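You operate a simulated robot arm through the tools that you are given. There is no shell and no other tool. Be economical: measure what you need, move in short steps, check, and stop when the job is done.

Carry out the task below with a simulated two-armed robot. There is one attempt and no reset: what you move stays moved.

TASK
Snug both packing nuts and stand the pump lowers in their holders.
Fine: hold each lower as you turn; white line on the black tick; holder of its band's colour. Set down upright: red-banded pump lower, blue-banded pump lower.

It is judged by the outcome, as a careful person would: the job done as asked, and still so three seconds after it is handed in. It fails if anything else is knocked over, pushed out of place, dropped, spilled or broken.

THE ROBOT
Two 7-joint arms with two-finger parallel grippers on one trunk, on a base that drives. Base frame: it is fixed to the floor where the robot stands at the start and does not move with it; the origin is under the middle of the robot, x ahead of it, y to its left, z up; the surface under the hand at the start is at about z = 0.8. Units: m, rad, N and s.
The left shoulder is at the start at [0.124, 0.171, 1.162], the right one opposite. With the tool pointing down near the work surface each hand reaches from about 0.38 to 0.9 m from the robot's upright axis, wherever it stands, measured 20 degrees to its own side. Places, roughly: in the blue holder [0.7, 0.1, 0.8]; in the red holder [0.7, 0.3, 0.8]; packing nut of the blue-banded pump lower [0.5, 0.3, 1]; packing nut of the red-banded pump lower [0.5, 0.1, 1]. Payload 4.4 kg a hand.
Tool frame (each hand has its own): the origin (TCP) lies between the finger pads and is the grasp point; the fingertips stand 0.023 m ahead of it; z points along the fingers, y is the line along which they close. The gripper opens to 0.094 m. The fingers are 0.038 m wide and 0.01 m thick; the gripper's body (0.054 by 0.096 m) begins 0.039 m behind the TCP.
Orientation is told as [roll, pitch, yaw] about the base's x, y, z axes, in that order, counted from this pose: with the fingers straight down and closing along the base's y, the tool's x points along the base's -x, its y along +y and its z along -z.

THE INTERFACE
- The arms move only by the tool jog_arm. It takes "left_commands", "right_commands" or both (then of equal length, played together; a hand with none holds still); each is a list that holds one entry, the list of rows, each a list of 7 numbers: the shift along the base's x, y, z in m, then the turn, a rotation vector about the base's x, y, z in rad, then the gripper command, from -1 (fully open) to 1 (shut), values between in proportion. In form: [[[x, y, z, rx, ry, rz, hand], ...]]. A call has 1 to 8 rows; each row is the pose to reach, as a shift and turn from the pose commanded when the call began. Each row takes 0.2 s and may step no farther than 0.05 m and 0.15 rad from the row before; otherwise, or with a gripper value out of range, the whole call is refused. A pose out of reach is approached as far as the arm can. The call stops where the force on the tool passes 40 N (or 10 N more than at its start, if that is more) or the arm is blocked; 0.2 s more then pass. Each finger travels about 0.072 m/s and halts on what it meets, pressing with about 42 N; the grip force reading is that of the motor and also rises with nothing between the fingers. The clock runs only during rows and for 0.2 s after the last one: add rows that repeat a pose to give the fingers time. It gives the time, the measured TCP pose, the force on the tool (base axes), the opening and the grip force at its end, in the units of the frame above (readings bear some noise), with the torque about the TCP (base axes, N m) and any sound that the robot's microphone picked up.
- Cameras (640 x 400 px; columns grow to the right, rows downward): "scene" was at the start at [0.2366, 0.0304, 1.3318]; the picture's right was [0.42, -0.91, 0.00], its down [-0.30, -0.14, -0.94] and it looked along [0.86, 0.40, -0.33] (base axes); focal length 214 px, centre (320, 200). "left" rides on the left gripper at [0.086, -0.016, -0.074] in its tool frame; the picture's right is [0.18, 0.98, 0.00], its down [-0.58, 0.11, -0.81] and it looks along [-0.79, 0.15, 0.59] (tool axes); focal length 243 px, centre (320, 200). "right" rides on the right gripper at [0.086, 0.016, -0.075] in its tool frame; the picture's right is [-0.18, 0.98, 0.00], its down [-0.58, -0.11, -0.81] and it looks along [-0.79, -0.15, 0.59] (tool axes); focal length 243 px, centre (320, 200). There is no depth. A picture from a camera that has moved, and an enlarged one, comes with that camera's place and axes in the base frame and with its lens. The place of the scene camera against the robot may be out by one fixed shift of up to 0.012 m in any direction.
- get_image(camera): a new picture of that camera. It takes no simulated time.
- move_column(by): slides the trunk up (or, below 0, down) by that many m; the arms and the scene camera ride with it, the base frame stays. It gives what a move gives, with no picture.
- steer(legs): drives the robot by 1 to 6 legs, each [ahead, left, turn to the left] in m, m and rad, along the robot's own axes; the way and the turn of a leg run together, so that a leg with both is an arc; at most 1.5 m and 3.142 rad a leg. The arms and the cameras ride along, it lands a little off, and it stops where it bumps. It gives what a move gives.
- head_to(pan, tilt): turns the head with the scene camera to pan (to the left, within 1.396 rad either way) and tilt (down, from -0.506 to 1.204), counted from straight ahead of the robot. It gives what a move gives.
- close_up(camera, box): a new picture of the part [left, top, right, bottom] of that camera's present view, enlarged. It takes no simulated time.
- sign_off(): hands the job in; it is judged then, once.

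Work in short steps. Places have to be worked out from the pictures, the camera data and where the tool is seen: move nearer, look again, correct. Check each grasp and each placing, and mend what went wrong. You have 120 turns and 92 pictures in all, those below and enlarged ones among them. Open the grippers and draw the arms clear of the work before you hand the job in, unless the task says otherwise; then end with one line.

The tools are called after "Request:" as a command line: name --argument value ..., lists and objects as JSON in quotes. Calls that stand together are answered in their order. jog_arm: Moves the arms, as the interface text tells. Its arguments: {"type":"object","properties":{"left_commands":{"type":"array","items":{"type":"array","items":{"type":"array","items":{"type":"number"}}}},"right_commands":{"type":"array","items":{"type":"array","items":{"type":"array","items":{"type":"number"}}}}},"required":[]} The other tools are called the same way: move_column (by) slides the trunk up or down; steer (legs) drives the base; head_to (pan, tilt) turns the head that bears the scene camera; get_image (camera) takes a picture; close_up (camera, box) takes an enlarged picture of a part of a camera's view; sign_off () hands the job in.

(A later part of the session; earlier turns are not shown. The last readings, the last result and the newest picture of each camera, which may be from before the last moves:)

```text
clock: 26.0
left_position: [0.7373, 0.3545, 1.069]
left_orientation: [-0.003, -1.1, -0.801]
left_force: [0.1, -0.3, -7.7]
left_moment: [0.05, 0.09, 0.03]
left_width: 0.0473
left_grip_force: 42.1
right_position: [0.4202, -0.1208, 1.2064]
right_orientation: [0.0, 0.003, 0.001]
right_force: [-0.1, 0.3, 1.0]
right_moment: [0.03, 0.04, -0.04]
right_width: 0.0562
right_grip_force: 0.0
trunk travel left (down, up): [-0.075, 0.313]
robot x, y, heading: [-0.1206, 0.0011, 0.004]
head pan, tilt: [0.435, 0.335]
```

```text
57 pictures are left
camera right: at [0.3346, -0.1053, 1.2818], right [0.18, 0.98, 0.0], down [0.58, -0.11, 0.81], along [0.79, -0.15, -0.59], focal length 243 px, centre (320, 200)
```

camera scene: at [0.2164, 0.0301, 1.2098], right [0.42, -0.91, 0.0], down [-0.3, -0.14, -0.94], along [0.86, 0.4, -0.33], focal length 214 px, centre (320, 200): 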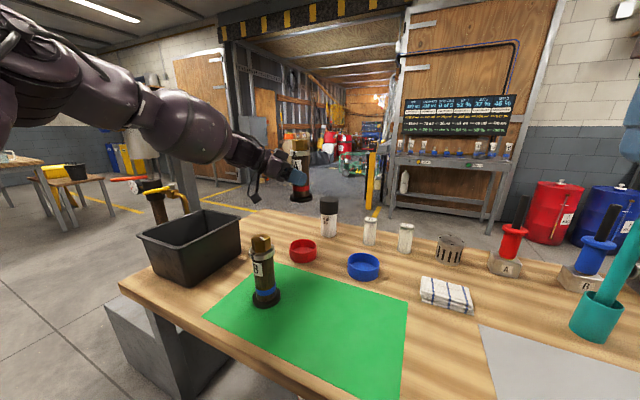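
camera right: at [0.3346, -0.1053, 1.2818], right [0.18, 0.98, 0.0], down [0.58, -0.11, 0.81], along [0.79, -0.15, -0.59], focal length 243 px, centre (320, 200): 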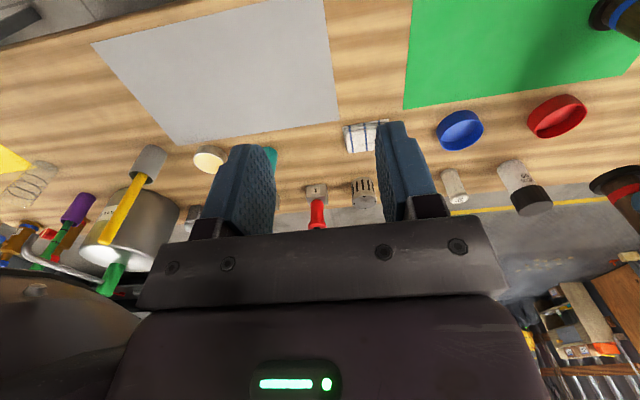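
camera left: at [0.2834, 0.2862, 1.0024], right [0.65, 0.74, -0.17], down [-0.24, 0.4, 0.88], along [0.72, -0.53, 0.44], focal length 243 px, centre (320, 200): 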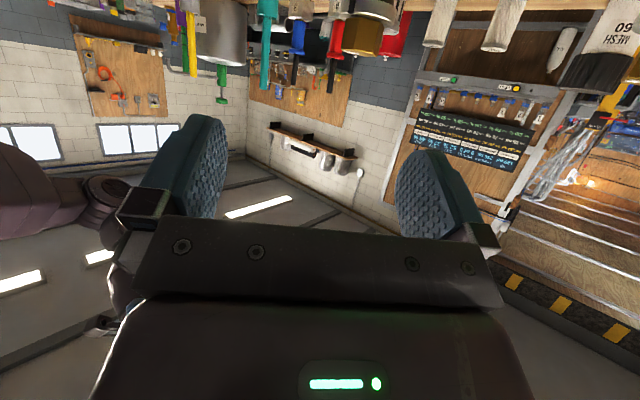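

Reached, with the pump over the red holder's position. I lower partway and compare foot and holder.

Request:
jog_arm --left_commands '[[[0, 0, -0.03, 0, 0, 0, 1], [0, 0, -0.06, 0, 0, 0, 1], [0, 0, -0.09, 0, 0, 0, 1], [0, 0, -0.12, 0, 0, 0, 1], [0, 0, -0.14, 0, 0, 0, 1]]]'

Request:
close_up --camera "scene" --box '[250, 180, 350, 270]'

Request:
close_up --camera "right" --box '[480, 60, 640, 190]'

```text
clock: 27.2
left_position: [0.7358, 0.3565, 0.9302]
left_orientation: [-0.004, -1.098, -0.798]
left_force: [0.1, -0.2, -6.7]
left_moment: [0.03, 0.07, 0.0]
left_width: 0.0475
left_grip_force: 42.4
right_position: [0.4203, -0.1205, 1.206]
right_orientation: [-0.001, 0.001, 0.0]
right_force: [0.6, 0.2, 0.0]
right_moment: [0.04, 0.01, -0.02]
right_width: 0.0566
right_grip_force: 0.0
trunk travel left (down, up): [-0.075, 0.313]
robot x, y, heading: [-0.12, 0.0012, 0.003]
head pan, tilt: [0.435, 0.335]
```

```text
4.44 times, centred on (300, 225) of scene
camera zoom: at [0.2173, 0.0305, 1.2094], right [0.42, -0.91, 0.0], down [-0.3, -0.14, -0.94], along [0.86, 0.4, -0.33], focal length 953 px, centre (409, 89)
```

zoom: 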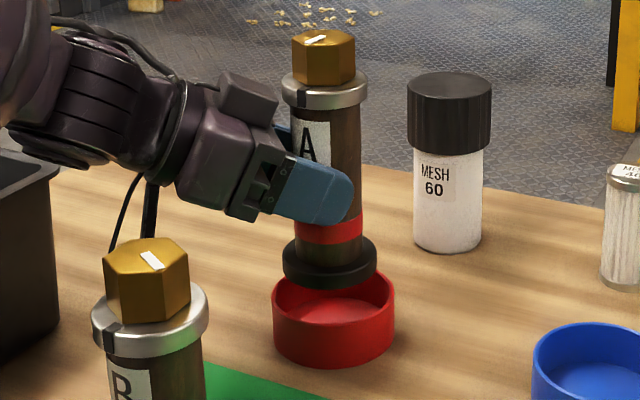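

```text
3.08 times, centred on (560, 125) of right
camera zoom: at [0.3357, -0.1048, 1.2812], right [0.18, 0.98, 0.0], down [0.58, -0.11, 0.81], along [0.79, -0.15, -0.59], focal length 746 px, centre (-418, 431)
```

zoom: 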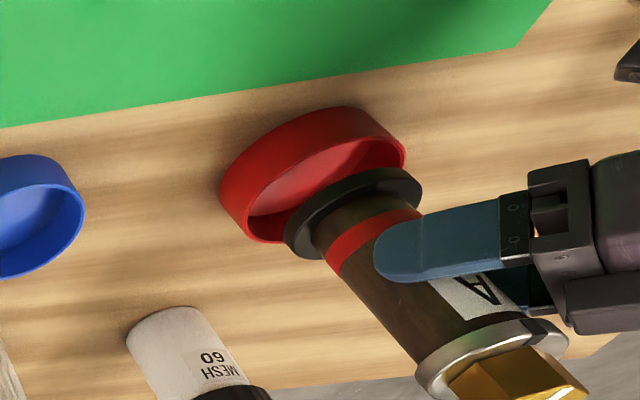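

Both views say the foot is about 4 mm short in x and 1–2 mm in y. I correct and lower into the holder.

Request:
jog_arm --left_commands '[[[0.004, 0.0015, 0, 0, 0, 0, 1], [0.004, 0.0015, -0.015, 0, 0, 0, 1], [0.004, 0.0015, -0.03, 0, 0, 0, 1], [0.004, 0.0015, -0.042, 0, 0, 0, 1]]]'

Request:
close_up --camera "scene" --box '[250, 180, 350, 270]'

Request:
close_up --camera "right" --box '[480, 60, 640, 190]'

```text
clock: 28.2
left_position: [0.7395, 0.3562, 0.8881]
left_orientation: [-0.006, -1.099, -0.798]
left_force: [1.1, 0.6, -6.9]
left_moment: [0.05, 0.06, 0.0]
left_width: 0.047
left_grip_force: 42.2
right_position: [0.4216, -0.121, 1.2059]
right_orientation: [0.0, 0.001, 0.0]
right_force: [0.2, -0.3, -0.1]
right_moment: [-0.02, 0.01, 0.0]
right_width: 0.0563
right_grip_force: 0.0
trunk travel left (down, up): [-0.075, 0.313]
robot x, y, heading: [-0.1227, -0.0002, -0.003]
head pan, tilt: [0.435, 0.335]
```

```text
4.44 times, centred on (300, 225) of scene
camera zoom: at [0.2174, 0.0305, 1.2093], right [0.42, -0.91, 0.0], down [-0.3, -0.14, -0.94], along [0.86, 0.4, -0.33], focal length 953 px, centre (409, 89)
```

zoom: 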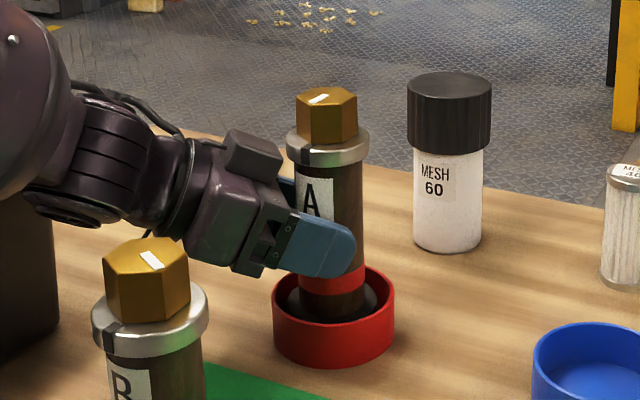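

```text
3.08 times, centred on (560, 125) of right
camera zoom: at [0.3359, -0.1048, 1.281], right [0.18, 0.98, 0.0], down [0.58, -0.11, 0.81], along [0.79, -0.15, -0.59], focal length 746 px, centre (-418, 431)
```

zoom: 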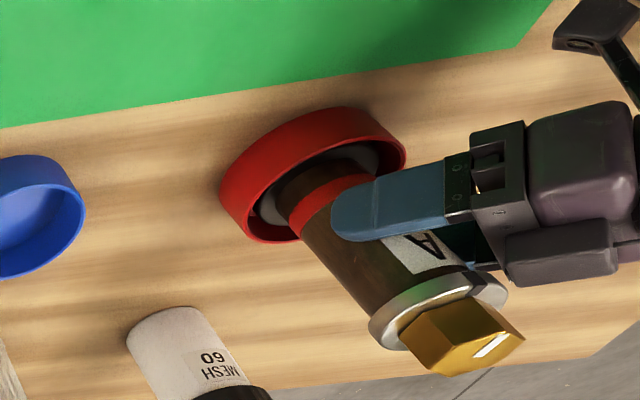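

The foot is inside the rim, centred. I lower the last stretch gently, watching the vertical force.

Request:
jog_arm --left_commands '[[[0, 0, -0.004, 0, 0, 0, 1], [0, 0, -0.008, 0, 0, 0, 1], [0, 0, -0.011, 0, 0, 0, 1], [0, 0, -0.011, 0, 0, 0, 1]]]'

```text
clock: 29.2
left_position: [0.7399, 0.3564, 0.8791]
left_orientation: [-0.003, -1.098, -0.798]
left_force: [0.6, 0.7, -5.8]
left_moment: [0.1, 0.08, 0.01]
left_width: 0.0475
left_grip_force: 41.9
right_position: [0.4201, -0.1205, 1.2059]
right_orientation: [0.0, 0.001, 0.001]
right_force: [0.9, 0.2, -0.7]
right_moment: [-0.01, -0.04, -0.02]
right_width: 0.0565
right_grip_force: 0.1
trunk travel left (down, up): [-0.075, 0.313]
robot x, y, heading: [-0.1219, 0.0025, 0.001]
head pan, tilt: [0.435, 0.335]
```

Request:
jog_arm --left_commands '[[[0, 0, -0.002, 0, 0, 0, 1], [0, 0, -0.004, 0, 0, 0, 1], [0, 0, -0.004, 0, 0, 0, 1]]]'

```text
clock: 30.0
left_position: [0.7397, 0.3568, 0.8761]
left_orientation: [0.001, -1.105, -0.803]
left_force: [-0.3, 1.7, 3.0]
left_moment: [0.26, 0.31, -0.09]
left_width: 0.0472
left_grip_force: 41.4
right_position: [0.4205, -0.1216, 1.2079]
right_orientation: [0.0, 0.001, -0.001]
right_force: [0.2, 0.3, 0.6]
right_moment: [0.0, 0.01, 0.0]
right_width: 0.0566
right_grip_force: 0.0
trunk travel left (down, up): [-0.075, 0.313]
robot x, y, heading: [-0.1191, 0.0033, 0.0]
head pan, tilt: [0.435, 0.335]
```

The foot is resting on the holder floor (the force changed sign). I open the left fingers, back out along the approach, then rise.

Request:
jog_arm --left_commands '[[[0, 0, 0, 0, 0, 0, 0.4], [0, 0, 0, 0, 0, 0, -0.4], [0, 0, 0, 0, 0, 0, -1], [0, 0, 0, 0, 0, 0, -1], [0, 0, 0, 0, 0, 0, -1]]]'

Request:
close_up --camera "scene" --box '[250, 180, 350, 270]'

```text
clock: 31.2
left_position: [0.7397, 0.3573, 0.8756]
left_orientation: [-0.003, -1.1, -0.801]
left_force: [-1.0, 0.5, -1.1]
left_moment: [-0.01, -0.01, 0.01]
left_width: 0.0938
left_grip_force: 0.0
right_position: [0.42, -0.1212, 1.2069]
right_orientation: [0.001, 0.003, 0.001]
right_force: [-0.4, 0.7, 0.0]
right_moment: [0.01, 0.0, 0.0]
right_width: 0.0568
right_grip_force: 0.0
trunk travel left (down, up): [-0.075, 0.313]
robot x, y, heading: [-0.122, 0.0002, 0.001]
head pan, tilt: [0.435, 0.335]
```

```text
4.44 times, centred on (300, 225) of scene
camera zoom: at [0.2163, 0.0302, 1.2097], right [0.42, -0.91, 0.0], down [-0.3, -0.14, -0.94], along [0.86, 0.4, -0.33], focal length 953 px, centre (409, 89)
```

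zoom: 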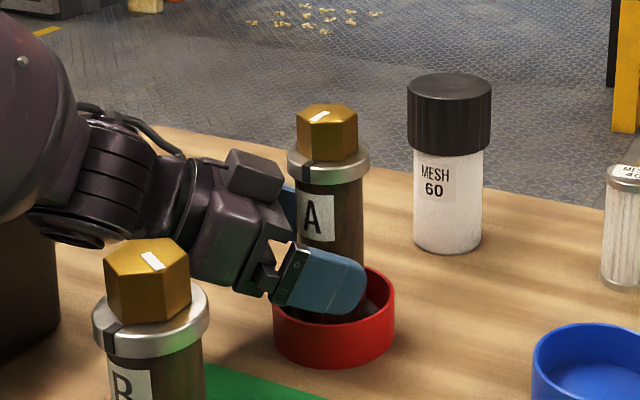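

A stands upright in the red holder. I back the left hand out 65 mm and rise.

Request:
jog_arm --left_commands '[[[-0.015, 0.0155, 0, 0, 0, 0, -1], [-0.03, 0.031, 0, 0, 0, 0, -1], [-0.045, 0.047, 0, 0, 0, 0, -1], [-0.045, 0.047, 0.045, 0, 0, 0, -1], [-0.045, 0.047, 0.09, 0, 0, 0, -1], [-0.045, 0.047, 0.135, 0, 0, 0, -1], [-0.045, 0.047, 0.18, 0, 0, 0, -1], [-0.045, 0.047, 0.21, 0, 0, 0, -1]]]'

Request:
get_image --camera "scene"

```text
clock: 33.0
left_position: [0.6948, 0.4055, 1.0846]
left_orientation: [0.0, -1.098, -0.802]
left_force: [0.1, -0.3, -0.3]
left_moment: [-0.01, -0.01, 0.0]
left_width: 0.094
left_grip_force: 0.0
right_position: [0.4196, -0.1215, 1.2078]
right_orientation: [0.0, 0.001, 0.001]
right_force: [0.1, -0.3, -0.7]
right_moment: [-0.01, 0.0, -0.01]
right_width: 0.0564
right_grip_force: 0.1
trunk travel left (down, up): [-0.075, 0.313]
robot x, y, heading: [-0.1196, -0.0023, -0.003]
head pan, tilt: [0.435, 0.335]
```

```text
51 pictures are left
camera scene: at [0.2159, 0.03, 1.2099], right [0.42, -0.91, 0.0], down [-0.3, -0.14, -0.94], along [0.86, 0.4, -0.33], focal length 214 px, centre (320, 200)
```

scene: 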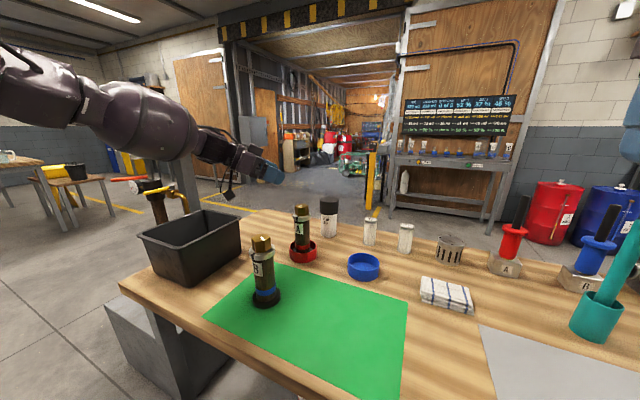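

A is standing in its holder. Next I bring the left hand back at height to near (0.44, 0.30), then shift the base 0.15 m left so B sits in the same comfortable place A did.

Request:
jog_arm --left_commands '[[[-0.035, -0.014, 0, 0, 0, 0, -1], [-0.07, -0.028, 0, 0, 0, 0, -1], [-0.105, -0.043, 0, 0, 0, 0, -1], [-0.14, -0.058, 0, 0, 0, 0, -1], [-0.175, -0.073, 0, 0, 0, 0, -1], [-0.21, -0.088, 0, 0, 0, 0, -1], [-0.25, -0.105, 0, 0, 0, 0, -1]]]'

Request:
steer --legs '[[0, 0.15, 0]]'

Request:
get_image --camera "scene"

```text
clock: 34.6
left_position: [0.4404, 0.3, 1.0854]
left_orientation: [0.002, -1.102, -0.803]
left_force: [0.3, 0.6, 0.0]
left_moment: [-0.02, 0.0, -0.03]
left_width: 0.094
left_grip_force: 0.1
right_position: [0.419, -0.1217, 1.2069]
right_orientation: [-0.001, -0.001, -0.001]
right_force: [-0.8, 0.4, 0.9]
right_moment: [0.01, -0.04, 0.0]
right_width: 0.0563
right_grip_force: 0.1
trunk travel left (down, up): [-0.075, 0.313]
robot x, y, heading: [-0.1217, -0.0009, 0.007]
head pan, tilt: [0.435, 0.335]
```

```text
clock: 36.5
left_position: [0.4449, 0.4486, 1.085]
left_orientation: [-0.003, -1.099, -0.804]
left_force: [-0.1, -0.7, 0.3]
left_moment: [0.0, 0.0, 0.01]
left_width: 0.0941
left_grip_force: 0.0
right_position: [0.4213, 0.0265, 1.207]
right_orientation: [-0.001, 0.002, -0.003]
right_force: [0.0, 0.6, -0.8]
right_moment: [-0.02, 0.01, -0.02]
right_width: 0.0563
right_grip_force: 0.1
trunk travel left (down, up): [-0.075, 0.313]
robot x, y, heading: [-0.1221, 0.1513, -0.003]
head pan, tilt: [0.435, 0.335]
```

```text
50 pictures are left
camera scene: at [0.2167, 0.179, 1.2097], right [0.42, -0.91, 0.0], down [-0.3, -0.14, -0.94], along [0.86, 0.39, -0.33], focal length 214 px, centre (320, 200)
```

scene: 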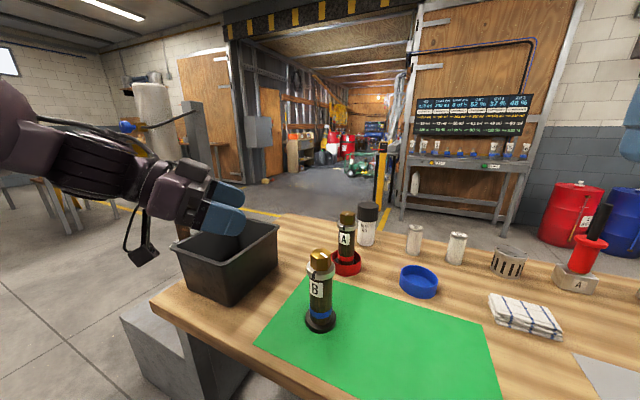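

I locate B with the right camera (no bias) and the scene camera.

Request:
close_up --camera "right" --box '[520, 10, 640, 110]'

Request:
close_up --camera "scene" --box '[290, 240, 370, 340]'

```text
4.00 times, centred on (580, 60) of right
camera zoom: at [0.3347, 0.0433, 1.2817], right [0.19, 0.98, 0.0], down [0.58, -0.11, 0.81], along [0.79, -0.15, -0.59], focal length 970 px, centre (-720, 760)
```

zoom: 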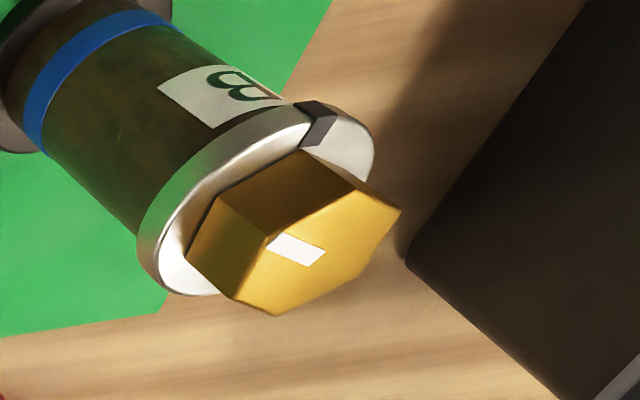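

```text
4.00 times, centred on (330, 290) of scene
camera zoom: at [0.2167, 0.179, 1.2097], right [0.42, -0.91, 0.0], down [-0.3, -0.14, -0.94], along [0.86, 0.39, -0.33], focal length 858 px, centre (280, -160)
```

zoom: 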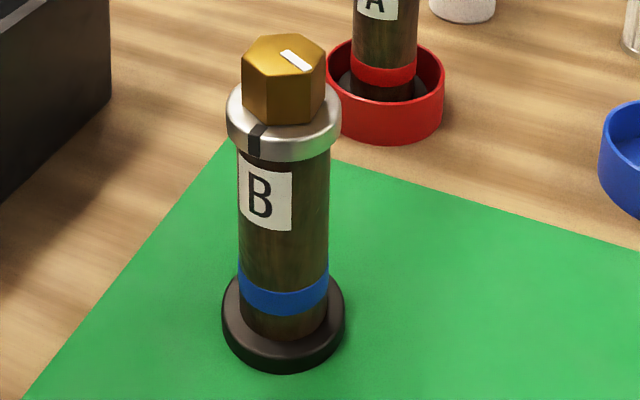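

The two cameras disagree on B by up to 10 mm, so I bring the right hand closer overhead (above the left hand's level) for a better fix.

Request:
jog_arm --right_commands '[[[0.012, 0.039, -0.005, 0, 0, 0, -0.2], [0.024, 0.078, -0.01, 0, 0, 0, -0.2], [0.036, 0.117, -0.015, 0, 0, 0, -0.2], [0.048, 0.156, -0.02, 0, 0, 0, -0.2], [0.06, 0.195, -0.025, 0, 0, 0, -0.2], [0.072, 0.234, -0.03, 0, 0, 0, -0.2], [0.08, 0.27, -0.04, 0, 0, 0, -0.2]]]'

Request:
close_up --camera "right" --box '[260, 0, 480, 150]'

```text
clock: 38.1
left_position: [0.4439, 0.4483, 1.084]
left_orientation: [-0.003, -1.099, -0.8]
left_force: [0.9, -0.2, -0.1]
left_moment: [-0.01, -0.03, 0.02]
left_width: 0.0939
left_grip_force: 0.0
right_position: [0.5012, 0.2979, 1.164]
right_orientation: [-0.001, -0.001, -0.004]
right_force: [0.0, 1.1, -0.8]
right_moment: [0.0, 0.0, -0.02]
right_width: 0.056
right_grip_force: 0.0
trunk travel left (down, up): [-0.075, 0.313]
robot x, y, heading: [-0.1189, 0.1486, -0.0]
head pan, tilt: [0.435, 0.335]
```

```text
2.67 times, centred on (370, 75) of right
camera zoom: at [0.4157, 0.3147, 1.2398], right [0.19, 0.98, 0.0], down [0.58, -0.11, 0.81], along [0.79, -0.15, -0.59], focal length 647 px, centre (187, 533)
```

zoom: 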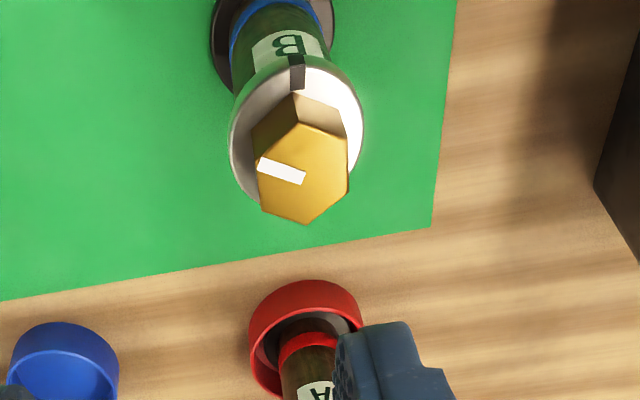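

B is at (0.5455, 0.337), consistent across both hand cameras. The line is about -115° and the tick about 177°, so it needs about -66 to -71°. I lower the left hand to the pre-grasp point in front of B.

Request:
jog_arm --left_commands '[[[0.002, -0.008, -0.045, 0, 0, 0, -1], [0.002, -0.008, -0.09, 0, 0, 0, -1], [0.002, -0.008, -0.135, 0, 0, 0, -1], [0.002, -0.008, -0.18, 0, 0, 0, -1], [0.002, -0.008, -0.213, 0, 0, 0, -1]]]'

Request:
close_up --camera "scene" --box '[190, 220, 390, 345]'

```text
clock: 39.3
left_position: [0.4474, 0.4407, 0.87]
left_orientation: [-0.002, -1.1, -0.801]
left_force: [0.3, 0.7, -0.4]
left_moment: [0.01, -0.02, 0.01]
left_width: 0.094
left_grip_force: 0.2
right_position: [0.5011, 0.297, 1.1647]
right_orientation: [0.002, 0.002, -0.002]
right_force: [0.3, 0.2, -0.3]
right_moment: [0.0, 0.01, 0.02]
right_width: 0.0565
right_grip_force: 0.0
trunk travel left (down, up): [-0.075, 0.313]
robot x, y, heading: [-0.1201, 0.1474, -0.004]
head pan, tilt: [0.435, 0.335]
```

```text
3.20 times, centred on (290, 282) of scene
camera zoom: at [0.2172, 0.1792, 1.2095], right [0.42, -0.91, 0.0], down [-0.3, -0.14, -0.94], along [0.86, 0.4, -0.33], focal length 686 px, centre (416, -64)
```

zoom: 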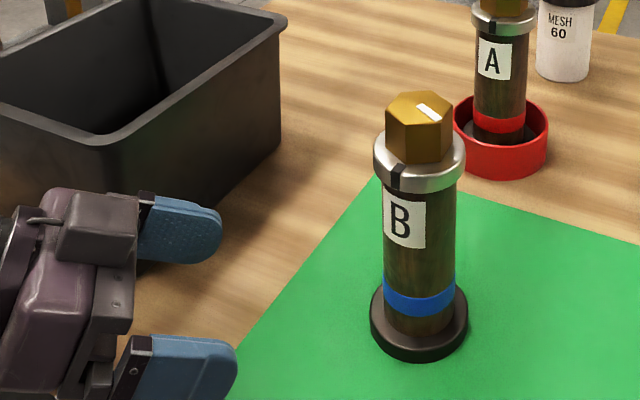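

Clear of the bin. I advance along the approach to the grip position.

Request:
jog_arm --left_commands '[[[0.022, -0.0235, 0, 0, 0, 0, -1], [0.044, -0.047, 0, 0, 0, 0, -1], [0.066, -0.07, 0, 0, 0, 0, -1], [0.086, -0.0915, 0, 0, 0, 0, -1], [0.086, -0.0915, 0, 0, 0, 0, -1]]]'

Request:
close_up --camera "scene" --box '[190, 220, 390, 345]'

Request:
close_up --camera "right" --box '[260, 0, 480, 150]'

```text
clock: 40.2
left_position: [0.4789, 0.4017, 0.8315]
left_orientation: [-0.11, -1.032, -0.653]
left_force: [-28.7, 17.4, 42.0]
left_moment: [1.72, -0.76, 1.8]
left_width: 0.0895
left_grip_force: 0.1
right_position: [0.4988, 0.2999, 1.1664]
right_orientation: [-0.004, 0.0, -0.002]
right_force: [1.1, -0.4, -0.7]
right_moment: [-0.04, 0.1, 0.0]
right_width: 0.0563
right_grip_force: 0.1
trunk travel left (down, up): [-0.075, 0.313]
robot x, y, heading: [-0.1236, 0.1524, 0.006]
head pan, tilt: [0.435, 0.335]
stopped in row 4 (left hand): the force on the tool passed its limit at 96 N (the readings are from after the stop); the commanded pose is now the measured one
```

```text
3.20 times, centred on (290, 282) of scene
camera zoom: at [0.2128, 0.1812, 1.2115], right [0.42, -0.91, 0.0], down [-0.3, -0.14, -0.95], along [0.86, 0.4, -0.33], focal length 686 px, centre (416, -64)
```

zoom: 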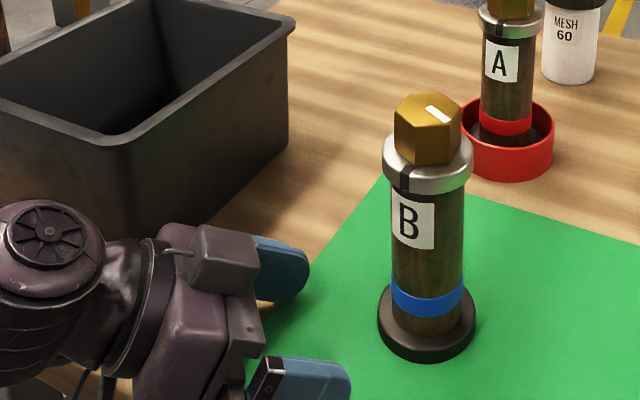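

```text
2.67 times, centred on (370, 75) of right
camera zoom: at [0.4128, 0.3167, 1.2408], right [0.19, 0.98, 0.0], down [0.58, -0.11, 0.81], along [0.79, -0.15, -0.59], focal length 647 px, centre (187, 533)
```

zoom: 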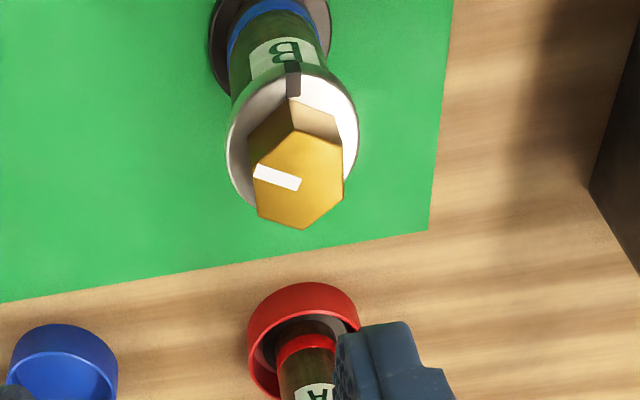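

The left hand jammed at 96 N. Its camera bracket most likely caught the table's front edge, since I was 3 mm lower than for A. B looks untouched. I back off and up.

Request:
jog_arm --left_commands '[[[-0.014, 0.015, 0.005, 0, 0, 0, -1], [-0.028, 0.029, 0.015, 0, 0, 0, -1], [-0.035, 0.036, 0.05, 0, 0, 0, -1], [-0.035, 0.036, 0.09, 0, 0, 0, -1], [-0.035, 0.036, 0.13, 0, 0, 0, -1]]]'

Request:
get_image --camera "scene"

```text
clock: 41.4
left_position: [0.4478, 0.4366, 0.9539]
left_orientation: [-0.123, -1.022, -0.648]
left_force: [0.4, 0.7, 0.1]
left_moment: [-0.02, 0.04, 0.01]
left_width: 0.0938
left_grip_force: 0.0
right_position: [0.5007, 0.2973, 1.1642]
right_orientation: [0.002, 0.001, -0.001]
right_force: [-0.3, 0.0, 0.1]
right_moment: [-0.01, 0.0, 0.0]
right_width: 0.0564
right_grip_force: 0.1
trunk travel left (down, up): [-0.075, 0.313]
robot x, y, heading: [-0.1222, 0.1484, 0.002]
head pan, tilt: [0.435, 0.335]
```

```text
43 pictures are left
camera scene: at [0.2156, 0.1795, 1.2102], right [0.42, -0.91, 0.0], down [-0.3, -0.14, -0.94], along [0.86, 0.4, -0.33], focal length 214 px, centre (320, 200)
```

scene: 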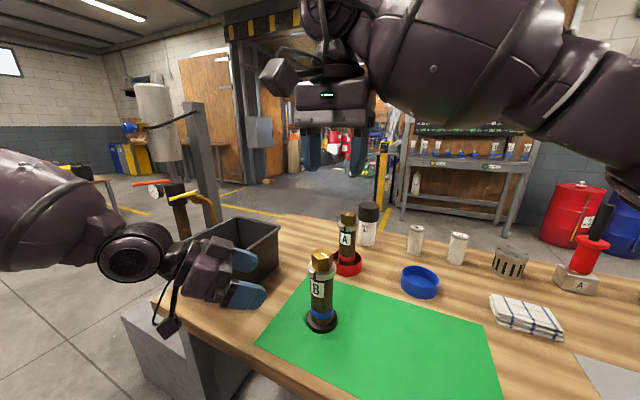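

B, A and the bin are where they were. I restore the hand's orientation and move in at height, so the bracket passes over the table edge before I descend.

Request:
jog_arm --left_commands '[[[0, 0, 0.02, -0.006, -0.098, -0.045, -1], [0.015, -0.015, 0.02, -0.006, -0.098, -0.045, -1], [0.029, -0.03, 0.02, -0.006, -0.098, -0.045, -1], [0.043, -0.0436, 0.02, -0.006, -0.098, -0.045, -1], [0.043, -0.0436, 0.02, -0.006, -0.098, -0.045, -1]]]'

Request:
get_image --camera "scene"

```text
clock: 42.6
left_position: [0.4892, 0.3935, 0.9738]
left_orientation: [-0.005, -1.101, -0.793]
left_force: [-0.2, -1.0, -0.6]
left_moment: [0.01, -0.02, -0.03]
left_width: 0.094
left_grip_force: 0.1
right_position: [0.5008, 0.2987, 1.1636]
right_orientation: [-0.001, 0.003, -0.002]
right_force: [0.0, 0.2, 0.5]
right_moment: [-0.01, -0.01, 0.01]
right_width: 0.0564
right_grip_force: 0.0
trunk travel left (down, up): [-0.075, 0.313]
robot x, y, heading: [-0.1198, 0.1503, -0.002]
head pan, tilt: [0.435, 0.335]
```

```text
42 pictures are left
camera scene: at [0.2163, 0.1802, 1.2098], right [0.42, -0.91, 0.0], down [-0.3, -0.14, -0.94], along [0.86, 0.4, -0.33], focal length 214 px, centre (320, 200)
```

scene: 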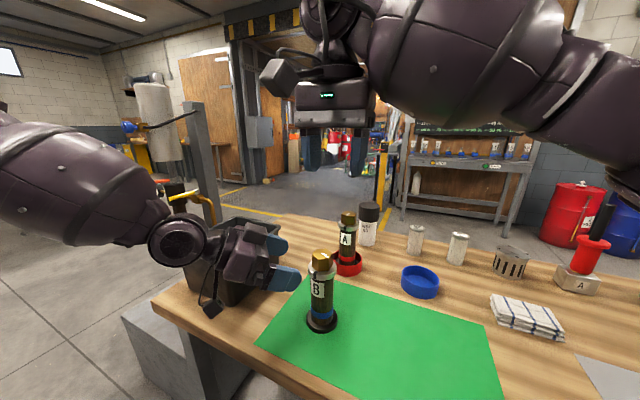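

The bracket now clears the edge. I add +0.15 rad yaw for more room from the bin, realign on B's axis, then descend to z ≈ 0.874 from 50 mm out.

Request:
jog_arm --left_commands '[[[0.003, -0.009, 0, 0, 0, 0.075, -1], [0.006, -0.018, 0, 0, 0, 0.145, -1], [0.006, -0.018, -0.03, 0, 0, 0.145, -1], [0.006, -0.018, -0.06, 0, 0, 0.145, -1], [0.006, -0.018, -0.08, 0, 0, 0.145, -1], [0.006, -0.018, -0.09, 0, 0, 0.145, -1], [0.006, -0.018, -0.0995, 0, 0, 0.145, -1]]]'

Request:
close_up --camera "scene" --box '[190, 220, 390, 345]'

Request:
close_up --camera "right" --box '[260, 0, 480, 150]'

```text
clock: 44.2
left_position: [0.4948, 0.374, 0.8727]
left_orientation: [-0.006, -1.098, -0.645]
left_force: [0.0, -0.1, -0.1]
left_moment: [0.01, 0.0, 0.03]
left_width: 0.0942
left_grip_force: 0.1
right_position: [0.5015, 0.298, 1.1622]
right_orientation: [-0.003, 0.003, -0.001]
right_force: [0.3, 0.5, -0.1]
right_moment: [0.0, 0.0, 0.01]
right_width: 0.0564
right_grip_force: 0.1
trunk travel left (down, up): [-0.075, 0.313]
robot x, y, heading: [-0.1224, 0.1483, 0.0]
head pan, tilt: [0.435, 0.335]
```

```text
3.20 times, centred on (290, 282) of scene
camera zoom: at [0.2169, 0.1802, 1.2096], right [0.42, -0.91, 0.0], down [-0.3, -0.14, -0.94], along [0.86, 0.4, -0.33], focal length 686 px, centre (416, -64)
```

zoom: 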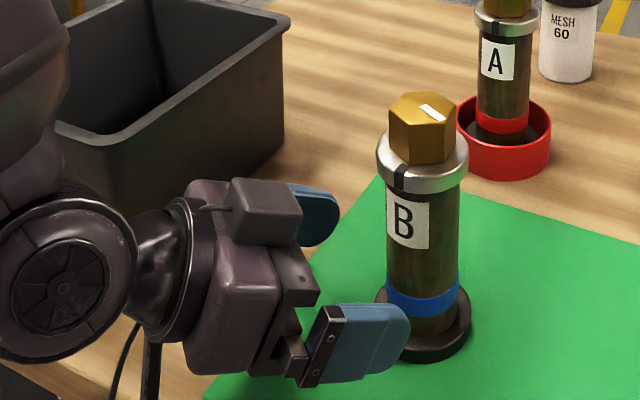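

```text
2.67 times, centred on (370, 75) of right
camera zoom: at [0.4163, 0.3153, 1.2389], right [0.19, 0.98, 0.0], down [0.58, -0.11, 0.8], along [0.79, -0.15, -0.59], focal length 647 px, centre (187, 533)
```

zoom: 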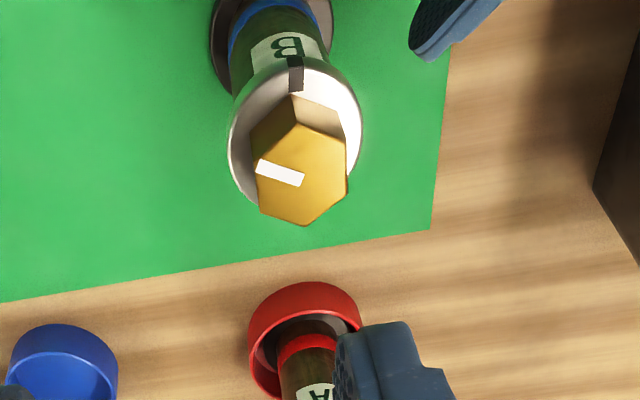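

Clean, no contact. I advance to the grip position at low speed.

Request:
jog_arm --left_commands '[[[0.012, -0.009, 0, 0, 0, 0, -1], [0.024, -0.0175, 0, 0, 0, 0, -1], [0.034, -0.0245, 0, 0, 0, 0, -1], [0.039, -0.028, 0, 0, 0, 0, -1], [0.039, -0.028, 0, 0, 0, 0, -1]]]'

Request:
close_up --camera "scene" --box '[190, 220, 390, 345]'

Request:
close_up --camera "right" --box '[260, 0, 480, 150]'

```text
clock: 45.4
left_position: [0.5334, 0.3459, 0.8744]
left_orientation: [-0.006, -1.101, -0.647]
left_force: [0.2, -0.6, 0.2]
left_moment: [-0.02, 0.06, 0.01]
left_width: 0.0942
left_grip_force: 0.1
right_position: [0.5008, 0.2984, 1.1656]
right_orientation: [-0.003, 0.003, -0.002]
right_force: [-0.1, -0.3, 1.0]
right_moment: [-0.03, 0.03, 0.01]
right_width: 0.0564
right_grip_force: 0.0
trunk travel left (down, up): [-0.075, 0.313]
robot x, y, heading: [-0.1207, 0.1537, -0.0]
head pan, tilt: [0.435, 0.335]
```

```text
3.20 times, centred on (290, 282) of scene
camera zoom: at [0.2165, 0.1801, 1.2098], right [0.42, -0.91, 0.0], down [-0.3, -0.14, -0.94], along [0.86, 0.4, -0.33], focal length 686 px, centre (416, -64)
```

zoom: 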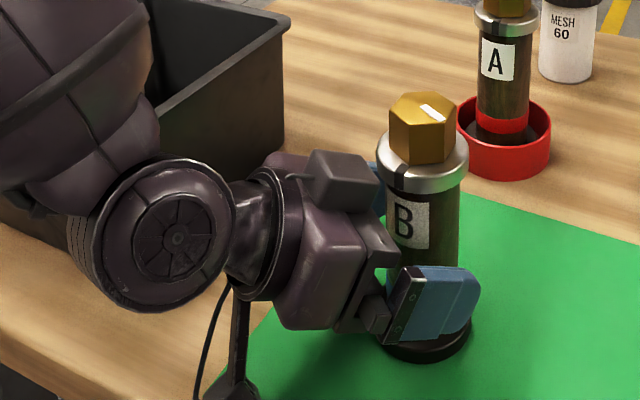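

```text
2.67 times, centred on (370, 75) of right
camera zoom: at [0.4159, 0.3152, 1.2392], right [0.19, 0.98, 0.0], down [0.58, -0.11, 0.8], along [0.79, -0.15, -0.59], focal length 647 px, centre (187, 533)
```

zoom: 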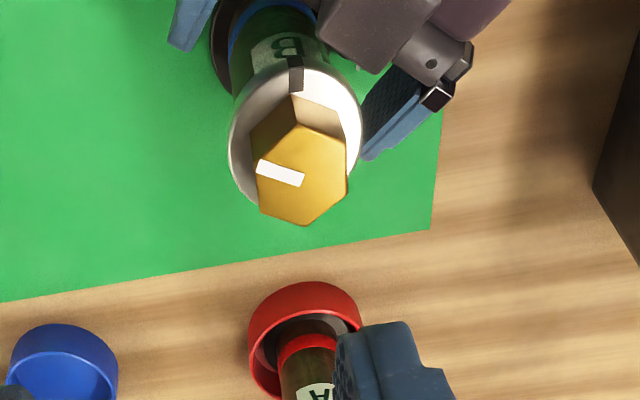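

The pump hasn't moved and sits between the left fingers. Closing.

Request:
jog_arm --left_commands '[[[0, 0, 0, 0, 0, 0, -0.4], [0, 0, 0, 0, 0, 0, 0.2], [0, 0, 0, 0, 0, 0, 0.6], [0, 0, 0, 0, 0, 0, 1], [0, 0, 0, 0, 0, 0, 1], [0, 0, 0, 0, 0, 0, 1]]]'

Request:
close_up --camera "right" --box '[320, 10, 400, 90]'

```text
clock: 46.8
left_position: [0.5349, 0.3454, 0.8742]
left_orientation: [-0.007, -1.101, -0.648]
left_force: [-0.4, -2.1, -0.3]
left_moment: [0.01, 0.0, -0.02]
left_width: 0.0474
left_grip_force: 41.7
right_position: [0.5022, 0.2998, 1.1635]
right_orientation: [-0.001, 0.005, -0.002]
right_force: [-0.9, -0.5, 0.6]
right_moment: [0.01, -0.02, 0.01]
right_width: 0.0565
right_grip_force: 0.1
trunk travel left (down, up): [-0.075, 0.313]
robot x, y, heading: [-0.1203, 0.1487, 0.005]
head pan, tilt: [0.435, 0.335]
```

```text
5.00 times, centred on (360, 50) of right
camera zoom: at [0.416, 0.3151, 1.2392], right [0.19, 0.98, 0.0], down [0.58, -0.11, 0.8], along [0.79, -0.15, -0.59], focal length 1213 px, centre (120, 950)
```

zoom: 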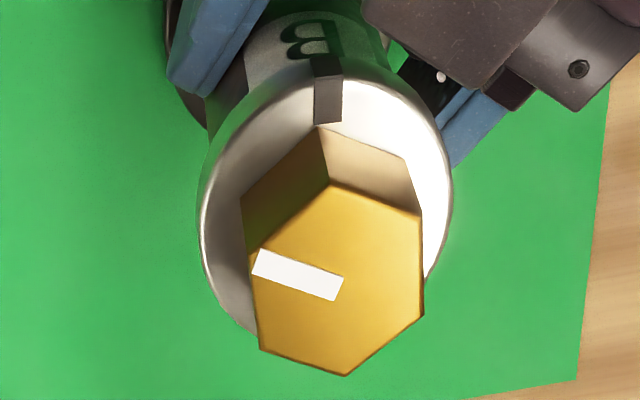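

B is held (0.0474, 42 N). The nut centre is (0.547, 0.337), flats at 91.5°, line at 242.5° and tick at 175.3°, so the turn needed is about -67° (-1.17 rad). I move the right hand above the nut.

Request:
jog_arm --right_commands '[[[0.02, 0.018, -0.02, 0, 0, 0.014, -0.2], [0.045, 0.037, -0.04, 0, 0, 0.028, -0.2], [0.045, 0.037, -0.08, 0, 0, 0.028, -0.2], [0.045, 0.037, -0.12, 0, 0, 0.028, -0.2], [0.045, 0.037, -0.15, 0, 0, 0.028, -0.2]]]'

Request:
close_up --camera "right" --box '[180, 0, 460, 200]'

```text
clock: 48.0
left_position: [0.5348, 0.346, 0.8753]
left_orientation: [-0.005, -1.101, -0.648]
left_force: [0.4, -1.3, -1.1]
left_moment: [0.0, -0.02, -0.07]
left_width: 0.0477
left_grip_force: 42.2
right_position: [0.5448, 0.3342, 1.0139]
right_orientation: [-0.002, 0.004, 0.027]
right_force: [-0.4, 0.9, 0.2]
right_moment: [-0.04, 0.02, -0.03]
right_width: 0.0565
right_grip_force: 0.2
trunk travel left (down, up): [-0.075, 0.313]
robot x, y, heading: [-0.1214, 0.1477, 0.002]
head pan, tilt: [0.435, 0.335]
```

```text
2.00 times, centred on (320, 100) of right
camera zoom: at [0.4584, 0.3488, 1.0887], right [0.16, 0.99, 0.0], down [0.59, -0.09, 0.8], along [0.79, -0.13, -0.59], focal length 485 px, centre (320, 400)
```

zoom: 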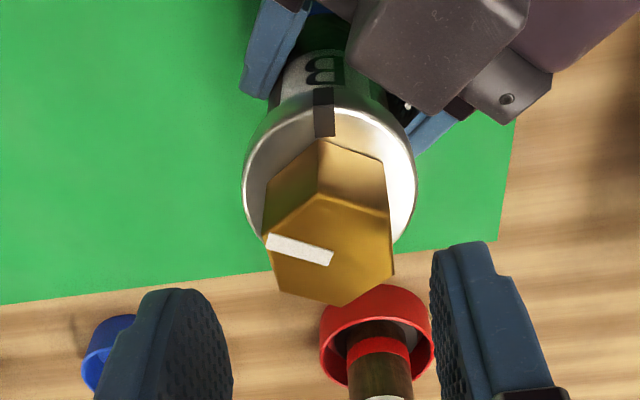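

Centred except about 2 mm in y. I correct, descend and close on the flats.

Request:
jog_arm --right_commands '[[[0.0005, 0.002, -0.02, 0, 0, 0, -0.2], [0.0005, 0.002, -0.038, 0, 0, 0, -0.2], [0.0005, 0.002, -0.038, 0, 0, 0, -0.2], [0.0005, 0.002, -0.038, 0, 0, 0, 0.3], [0.0005, 0.002, -0.038, 0, 0, 0, 0.7], [0.0005, 0.002, -0.038, 0, 0, 0, 1], [0.0005, 0.002, -0.038, 0, 0, 0, 1]]]'

Request:
close_up --camera "right" --box '[180, 0, 460, 200]'

```text
clock: 49.6
left_position: [0.5334, 0.3466, 0.8744]
left_orientation: [-0.004, -1.101, -0.647]
left_force: [-3.4, -0.6, 1.9]
left_moment: [0.2, 0.03, 0.01]
left_width: 0.0477
left_grip_force: 41.9
right_position: [0.5466, 0.3369, 0.9751]
right_orientation: [-0.003, 0.003, 0.027]
right_force: [1.2, 0.1, 0.7]
right_moment: [0.01, -0.19, 0.02]
right_width: 0.0407
right_grip_force: 42.1
trunk travel left (down, up): [-0.075, 0.313]
robot x, y, heading: [-0.1174, 0.1514, -0.0]
head pan, tilt: [0.435, 0.335]
```

```text
2.00 times, centred on (320, 100) of right
camera zoom: at [0.4607, 0.3516, 1.0505], right [0.16, 0.99, 0.0], down [0.59, -0.09, 0.8], along [0.79, -0.13, -0.59], focal length 485 px, centre (320, 400)
```

zoom: 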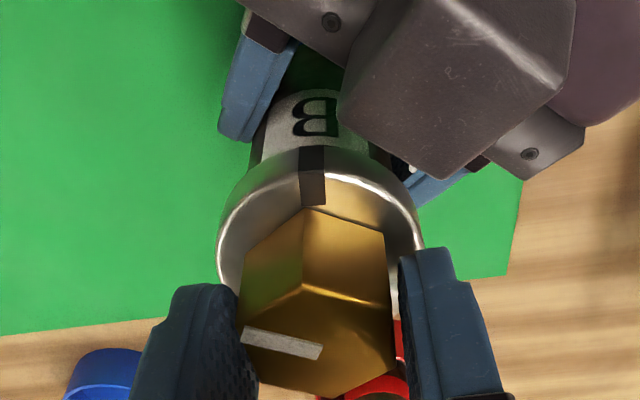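

Gripped like A was. I turn -0.6 rad first.

Request:
jog_arm --right_commands '[[[0, 0, 0, 0, 0, -0.1, 1], [0, 0, 0, 0, 0, -0.2, 1], [0, 0, 0, 0, 0, -0.3, 1], [0, 0, 0, 0, 0, -0.4, 1], [0, 0, 0, 0, 0, -0.5, 1], [0, 0, 0, 0, 0, -0.6, 1], [0, 0, 0, 0, 0, -0.6, 1]]]'

```text
clock: 51.2
left_position: [0.5348, 0.3459, 0.876]
left_orientation: [-0.006, -1.101, -0.646]
left_force: [2.4, 4.7, 6.3]
left_moment: [-0.19, 0.15, 0.06]
left_width: 0.0476
left_grip_force: 42.1
right_position: [0.5464, 0.3373, 0.9748]
right_orientation: [-0.002, 0.003, -0.577]
right_force: [-2.1, -5.1, -1.7]
right_moment: [-0.37, -0.02, 0.02]
right_width: 0.0408
right_grip_force: 41.9
trunk travel left (down, up): [-0.075, 0.313]
robot x, y, heading: [-0.1214, 0.1485, 0.003]
head pan, tilt: [0.435, 0.335]
```

Low side forces. I continue for the remaining -0.57 rad.

Request:
jog_arm --right_commands '[[[0, 0, 0, 0, 0, -0.1, 1], [0, 0, 0, 0, 0, -0.2, 1], [0, 0, 0, 0, 0, -0.3, 1], [0, 0, 0, 0, 0, -0.4, 1], [0, 0, 0, 0, 0, -0.5, 1], [0, 0, 0, 0, 0, -0.57, 1], [0, 0, 0, 0, 0, -0.57, 1]]]'

Request:
close_up --camera "right" --box '[180, 0, 460, 200]'

```text
clock: 52.8
left_position: [0.5352, 0.3457, 0.8737]
left_orientation: [-0.004, -1.105, -0.646]
left_force: [9.4, 2.8, 8.4]
left_moment: [-0.09, 0.7, 0.09]
left_width: 0.0475
left_grip_force: 41.8
right_position: [0.5471, 0.338, 0.975]
right_orientation: [-0.004, 0.004, -1.144]
right_force: [-9.4, -3.6, -7.2]
right_moment: [-0.32, 0.21, 0.0]
right_width: 0.0407
right_grip_force: 42.5
trunk travel left (down, up): [-0.075, 0.313]
robot x, y, heading: [-0.1208, 0.1521, -0.003]
head pan, tilt: [0.435, 0.335]
```

```text
2.00 times, centred on (320, 100) of right
camera zoom: at [0.5272, 0.4226, 1.0507], right [0.97, 0.24, 0.0], down [0.14, -0.58, 0.8], along [0.19, -0.78, -0.59], focal length 485 px, centre (320, 400)
```

zoom: 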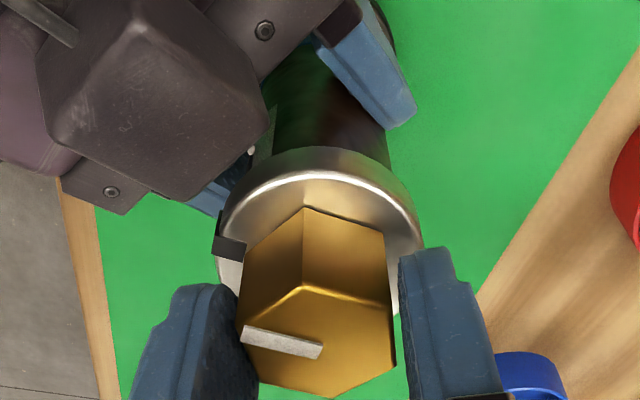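

The tick and line sit just as they did in A's aligned state. I release, rise, and yaw back for the same along-line check.

Request:
jog_arm --right_commands '[[[0, 0, 0, 0, 0, 0, 0.5], [0, 0, 0, 0, 0, 0, -0.2], [0, 0, 0, 0, 0, 0, -0.2], [0, 0, 0.04, 0, 0, 0, -0.2], [0, 0, 0.08, 0, 0, 0, -0.2], [0, 0, 0.11, 0, 0, 0, -0.2]]]'

Request:
jog_arm --right_commands '[[[0, 0, 0, 0, 0, 0.143, -0.2], [0, 0, 0, 0, 0, 0.286, -0.2], [0, 0, 0, 0, 0, 0.429, -0.2], [0, 0, 0, 0, 0, 0.572, -0.2], [0, 0, 0, 0, 0, 0.715, -0.2], [0, 0, 0, 0, 0, 0.858, -0.2], [0, 0, 0, 0, 0, 1.0, -0.2], [0, 0, 0, 0, 0, 1.144, -0.2]]]'

Request:
close_up --camera "right" --box '[270, 0, 380, 120]'

```text
clock: 54.2
left_position: [0.535, 0.3474, 0.8749]
left_orientation: [-0.004, -1.102, -0.647]
left_force: [-2.7, 0.7, 0.6]
left_moment: [0.18, -0.02, 0.05]
left_width: 0.0475
left_grip_force: 42.0
right_position: [0.5466, 0.3389, 1.0859]
right_orientation: [-0.003, 0.004, -1.143]
right_force: [0.4, -0.9, -0.8]
right_moment: [-0.02, 0.0, 0.02]
right_width: 0.0563
right_grip_force: 0.0
trunk travel left (down, up): [-0.075, 0.313]
robot x, y, heading: [-0.1227, 0.1488, 0.001]
head pan, tilt: [0.435, 0.335]
```

```text
clock: 56.0
left_position: [0.534, 0.3452, 0.8749]
left_orientation: [-0.005, -1.1, -0.649]
left_force: [-1.1, 1.3, -0.1]
left_moment: [0.18, -0.08, 0.09]
left_width: 0.0476
left_grip_force: 42.2
right_position: [0.547, 0.3377, 1.0861]
right_orientation: [-0.001, 0.003, 0.002]
right_force: [0.6, 0.7, -0.3]
right_moment: [-0.01, -0.02, 0.01]
right_width: 0.0563
right_grip_force: 0.0
trunk travel left (down, up): [-0.075, 0.313]
robot x, y, heading: [-0.1185, 0.1478, -0.004]
head pan, tilt: [0.435, 0.335]
```

```text
3.33 times, centred on (325, 60) of right
camera zoom: at [0.4618, 0.354, 1.1606], right [0.18, 0.98, 0.0], down [0.58, -0.11, 0.8], along [0.79, -0.15, -0.59], focal length 809 px, centre (303, 667)
```

zoom: 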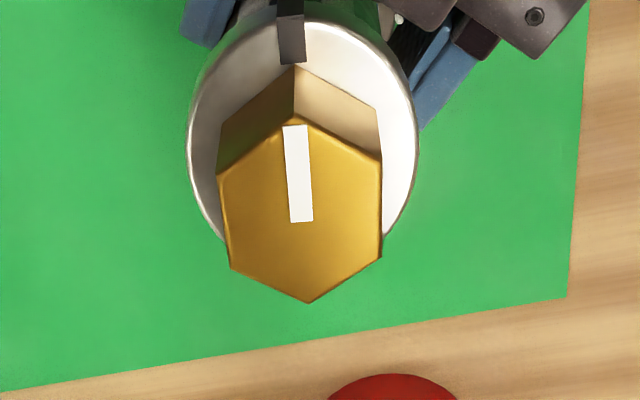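

B's line also runs straight into its tick. I retract the right hand, then lift B.

Request:
jog_arm --right_commands '[[[0, 0, 0.04, 0, 0, 0, -0.2], [-0.02, -0.03, 0.07, 0, 0, 0, -0.2], [-0.04, -0.07, 0.09, 0, 0, 0, -0.2], [-0.06, -0.115, 0.1, 0, 0, 0, -0.2], [-0.08, -0.16, 0.11, 0, 0, 0, -0.2], [-0.1, -0.205, 0.12, 0, 0, 0, -0.2], [-0.12, -0.25, 0.12, 0, 0, 0, -0.2], [-0.13, -0.295, 0.12, 0, 0, 0, -0.2]]]'

Request:
jog_arm --left_commands '[[[0, 0, 0.02, 0, 0, 0, 1], [0, 0, 0.05, 0, 0, 0, 1], [0, 0, 0.08, 0, 0, 0, 1], [0, 0, 0.11, 0, 0, 0, 1], [0, 0, 0.14, 0, 0, 0, 1], [0, 0, 0.17, 0, 0, 0, 1], [0, 0, 0.2, 0, 0, 0, 1]]]'

Request:
get_image --camera "right"

```text
refused: row 4 steps farther than a row can; nothing moved
```

```text
clock: 57.4
left_position: [0.5332, 0.3487, 1.0376]
left_orientation: [-0.027, -1.082, -0.621]
left_force: [-0.5, 1.2, -7.6]
left_moment: [0.02, 0.06, 0.01]
left_width: 0.0472
left_grip_force: 41.7
right_position: [0.5488, 0.3363, 1.0898]
right_orientation: [0.004, -0.001, -0.003]
right_force: [0.4, -1.3, 1.7]
right_moment: [-0.09, -0.04, 0.06]
right_width: 0.0565
right_grip_force: 0.0
trunk travel left (down, up): [-0.075, 0.313]
robot x, y, heading: [-0.1214, 0.1492, -0.001]
head pan, tilt: [0.435, 0.335]
stopped in row 7 (left hand): the force on the tool passed its limit at 55 N (the readings are from after the stop); the commanded pose is now the measured one
```

```text
32 pictures are left
camera right: at [0.4637, 0.3526, 1.1648], right [0.19, 0.98, 0.0], down [0.58, -0.11, 0.81], along [0.79, -0.15, -0.59], focal length 243 px, centre (320, 200)
```

right: 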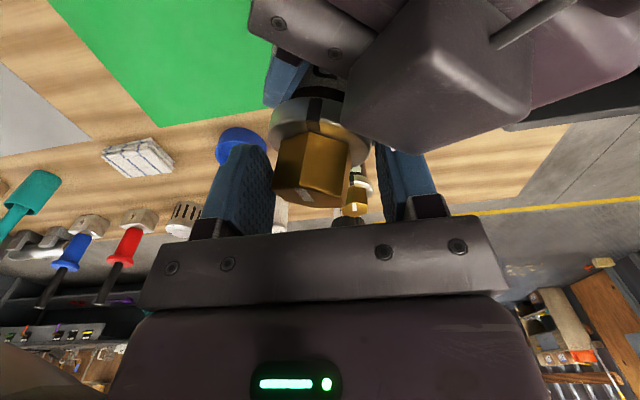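

My error: the right-hand retreat was refused, so B rose into the right hand's palm and stopped at 55 N. It's still gripped. I lower the left hand 0.09 m to clear it.

Request:
jog_arm --left_commands '[[[0, 0, -0.03, 0, 0, 0, 1], [0, 0, -0.06, 0, 0, 0, 1], [0, 0, -0.09, 0, 0, 0, 1]]]'

Request:
get_image --camera "right"

Request:
get_image --camera "scene"

```text
clock: 58.2
left_position: [0.5353, 0.3496, 0.9484]
left_orientation: [-0.029, -1.083, -0.619]
left_force: [-0.2, 0.9, -7.5]
left_moment: [0.01, -0.05, -0.02]
left_width: 0.047
left_grip_force: 42.0
right_position: [0.5503, 0.3359, 1.0878]
right_orientation: [0.003, 0.001, -0.005]
right_force: [0.8, 0.4, 0.2]
right_moment: [0.0, 0.03, -0.01]
right_width: 0.0562
right_grip_force: 0.1
trunk travel left (down, up): [-0.075, 0.313]
robot x, y, heading: [-0.1183, 0.1472, -0.0]
head pan, tilt: [0.435, 0.335]
```

```text
31 pictures are left
camera right: at [0.4651, 0.3528, 1.163], right [0.19, 0.98, 0.0], down [0.58, -0.11, 0.8], along [0.79, -0.15, -0.59], focal length 243 px, centre (320, 200)
```

right: 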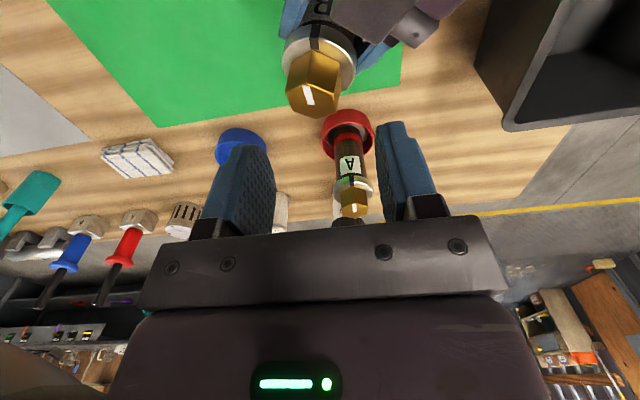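

```text
30 pictures are left
camera scene: at [0.2181, 0.1805, 1.209], right [0.42, -0.91, 0.0], down [-0.3, -0.14, -0.94], along [0.86, 0.4, -0.33], focal length 214 px, centre (320, 200)
```

scene: 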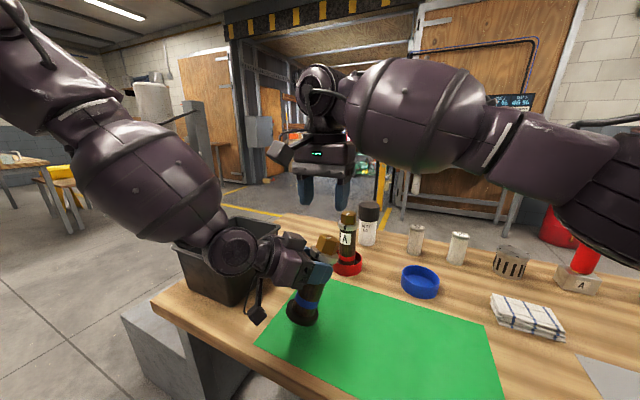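

B tilted in the grip, its top leaning forward. I measure the tilt before righting it.

Request:
close_up --camera "scene" --box '[250, 215, 390, 335]'

Request:
close_up --camera "right" --box '[250, 0, 400, 130]'

```text
3.33 times, centred on (320, 275) of scene
camera zoom: at [0.2181, 0.1805, 1.209], right [0.42, -0.91, 0.0], down [-0.3, -0.14, -0.94], along [0.86, 0.4, -0.33], focal length 715 px, centre (320, -50)
```

zoom: 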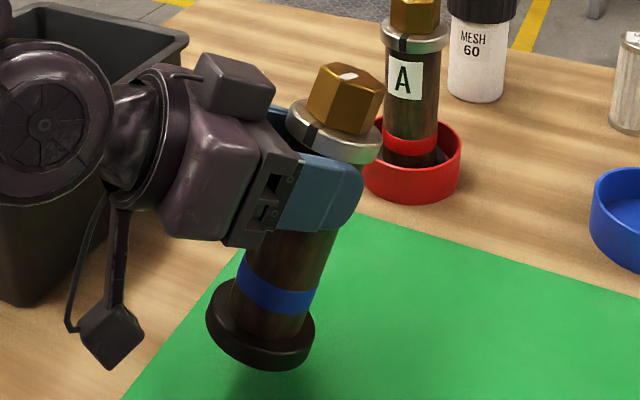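

```text
3.08 times, centred on (325, 65) of right
camera zoom: at [0.4651, 0.3528, 1.163], right [0.19, 0.98, 0.0], down [0.58, -0.11, 0.8], along [0.79, -0.15, -0.59], focal length 746 px, centre (305, 615)
```

zoom: 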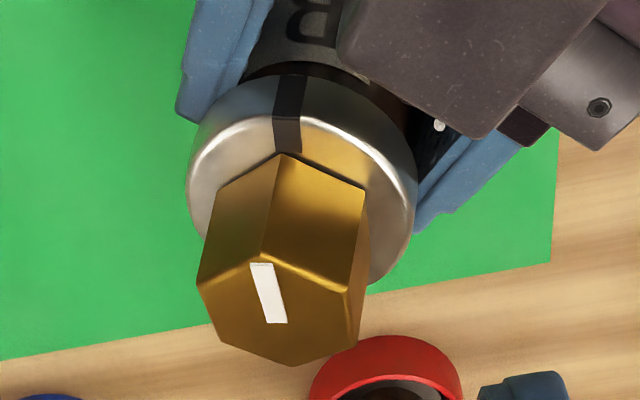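

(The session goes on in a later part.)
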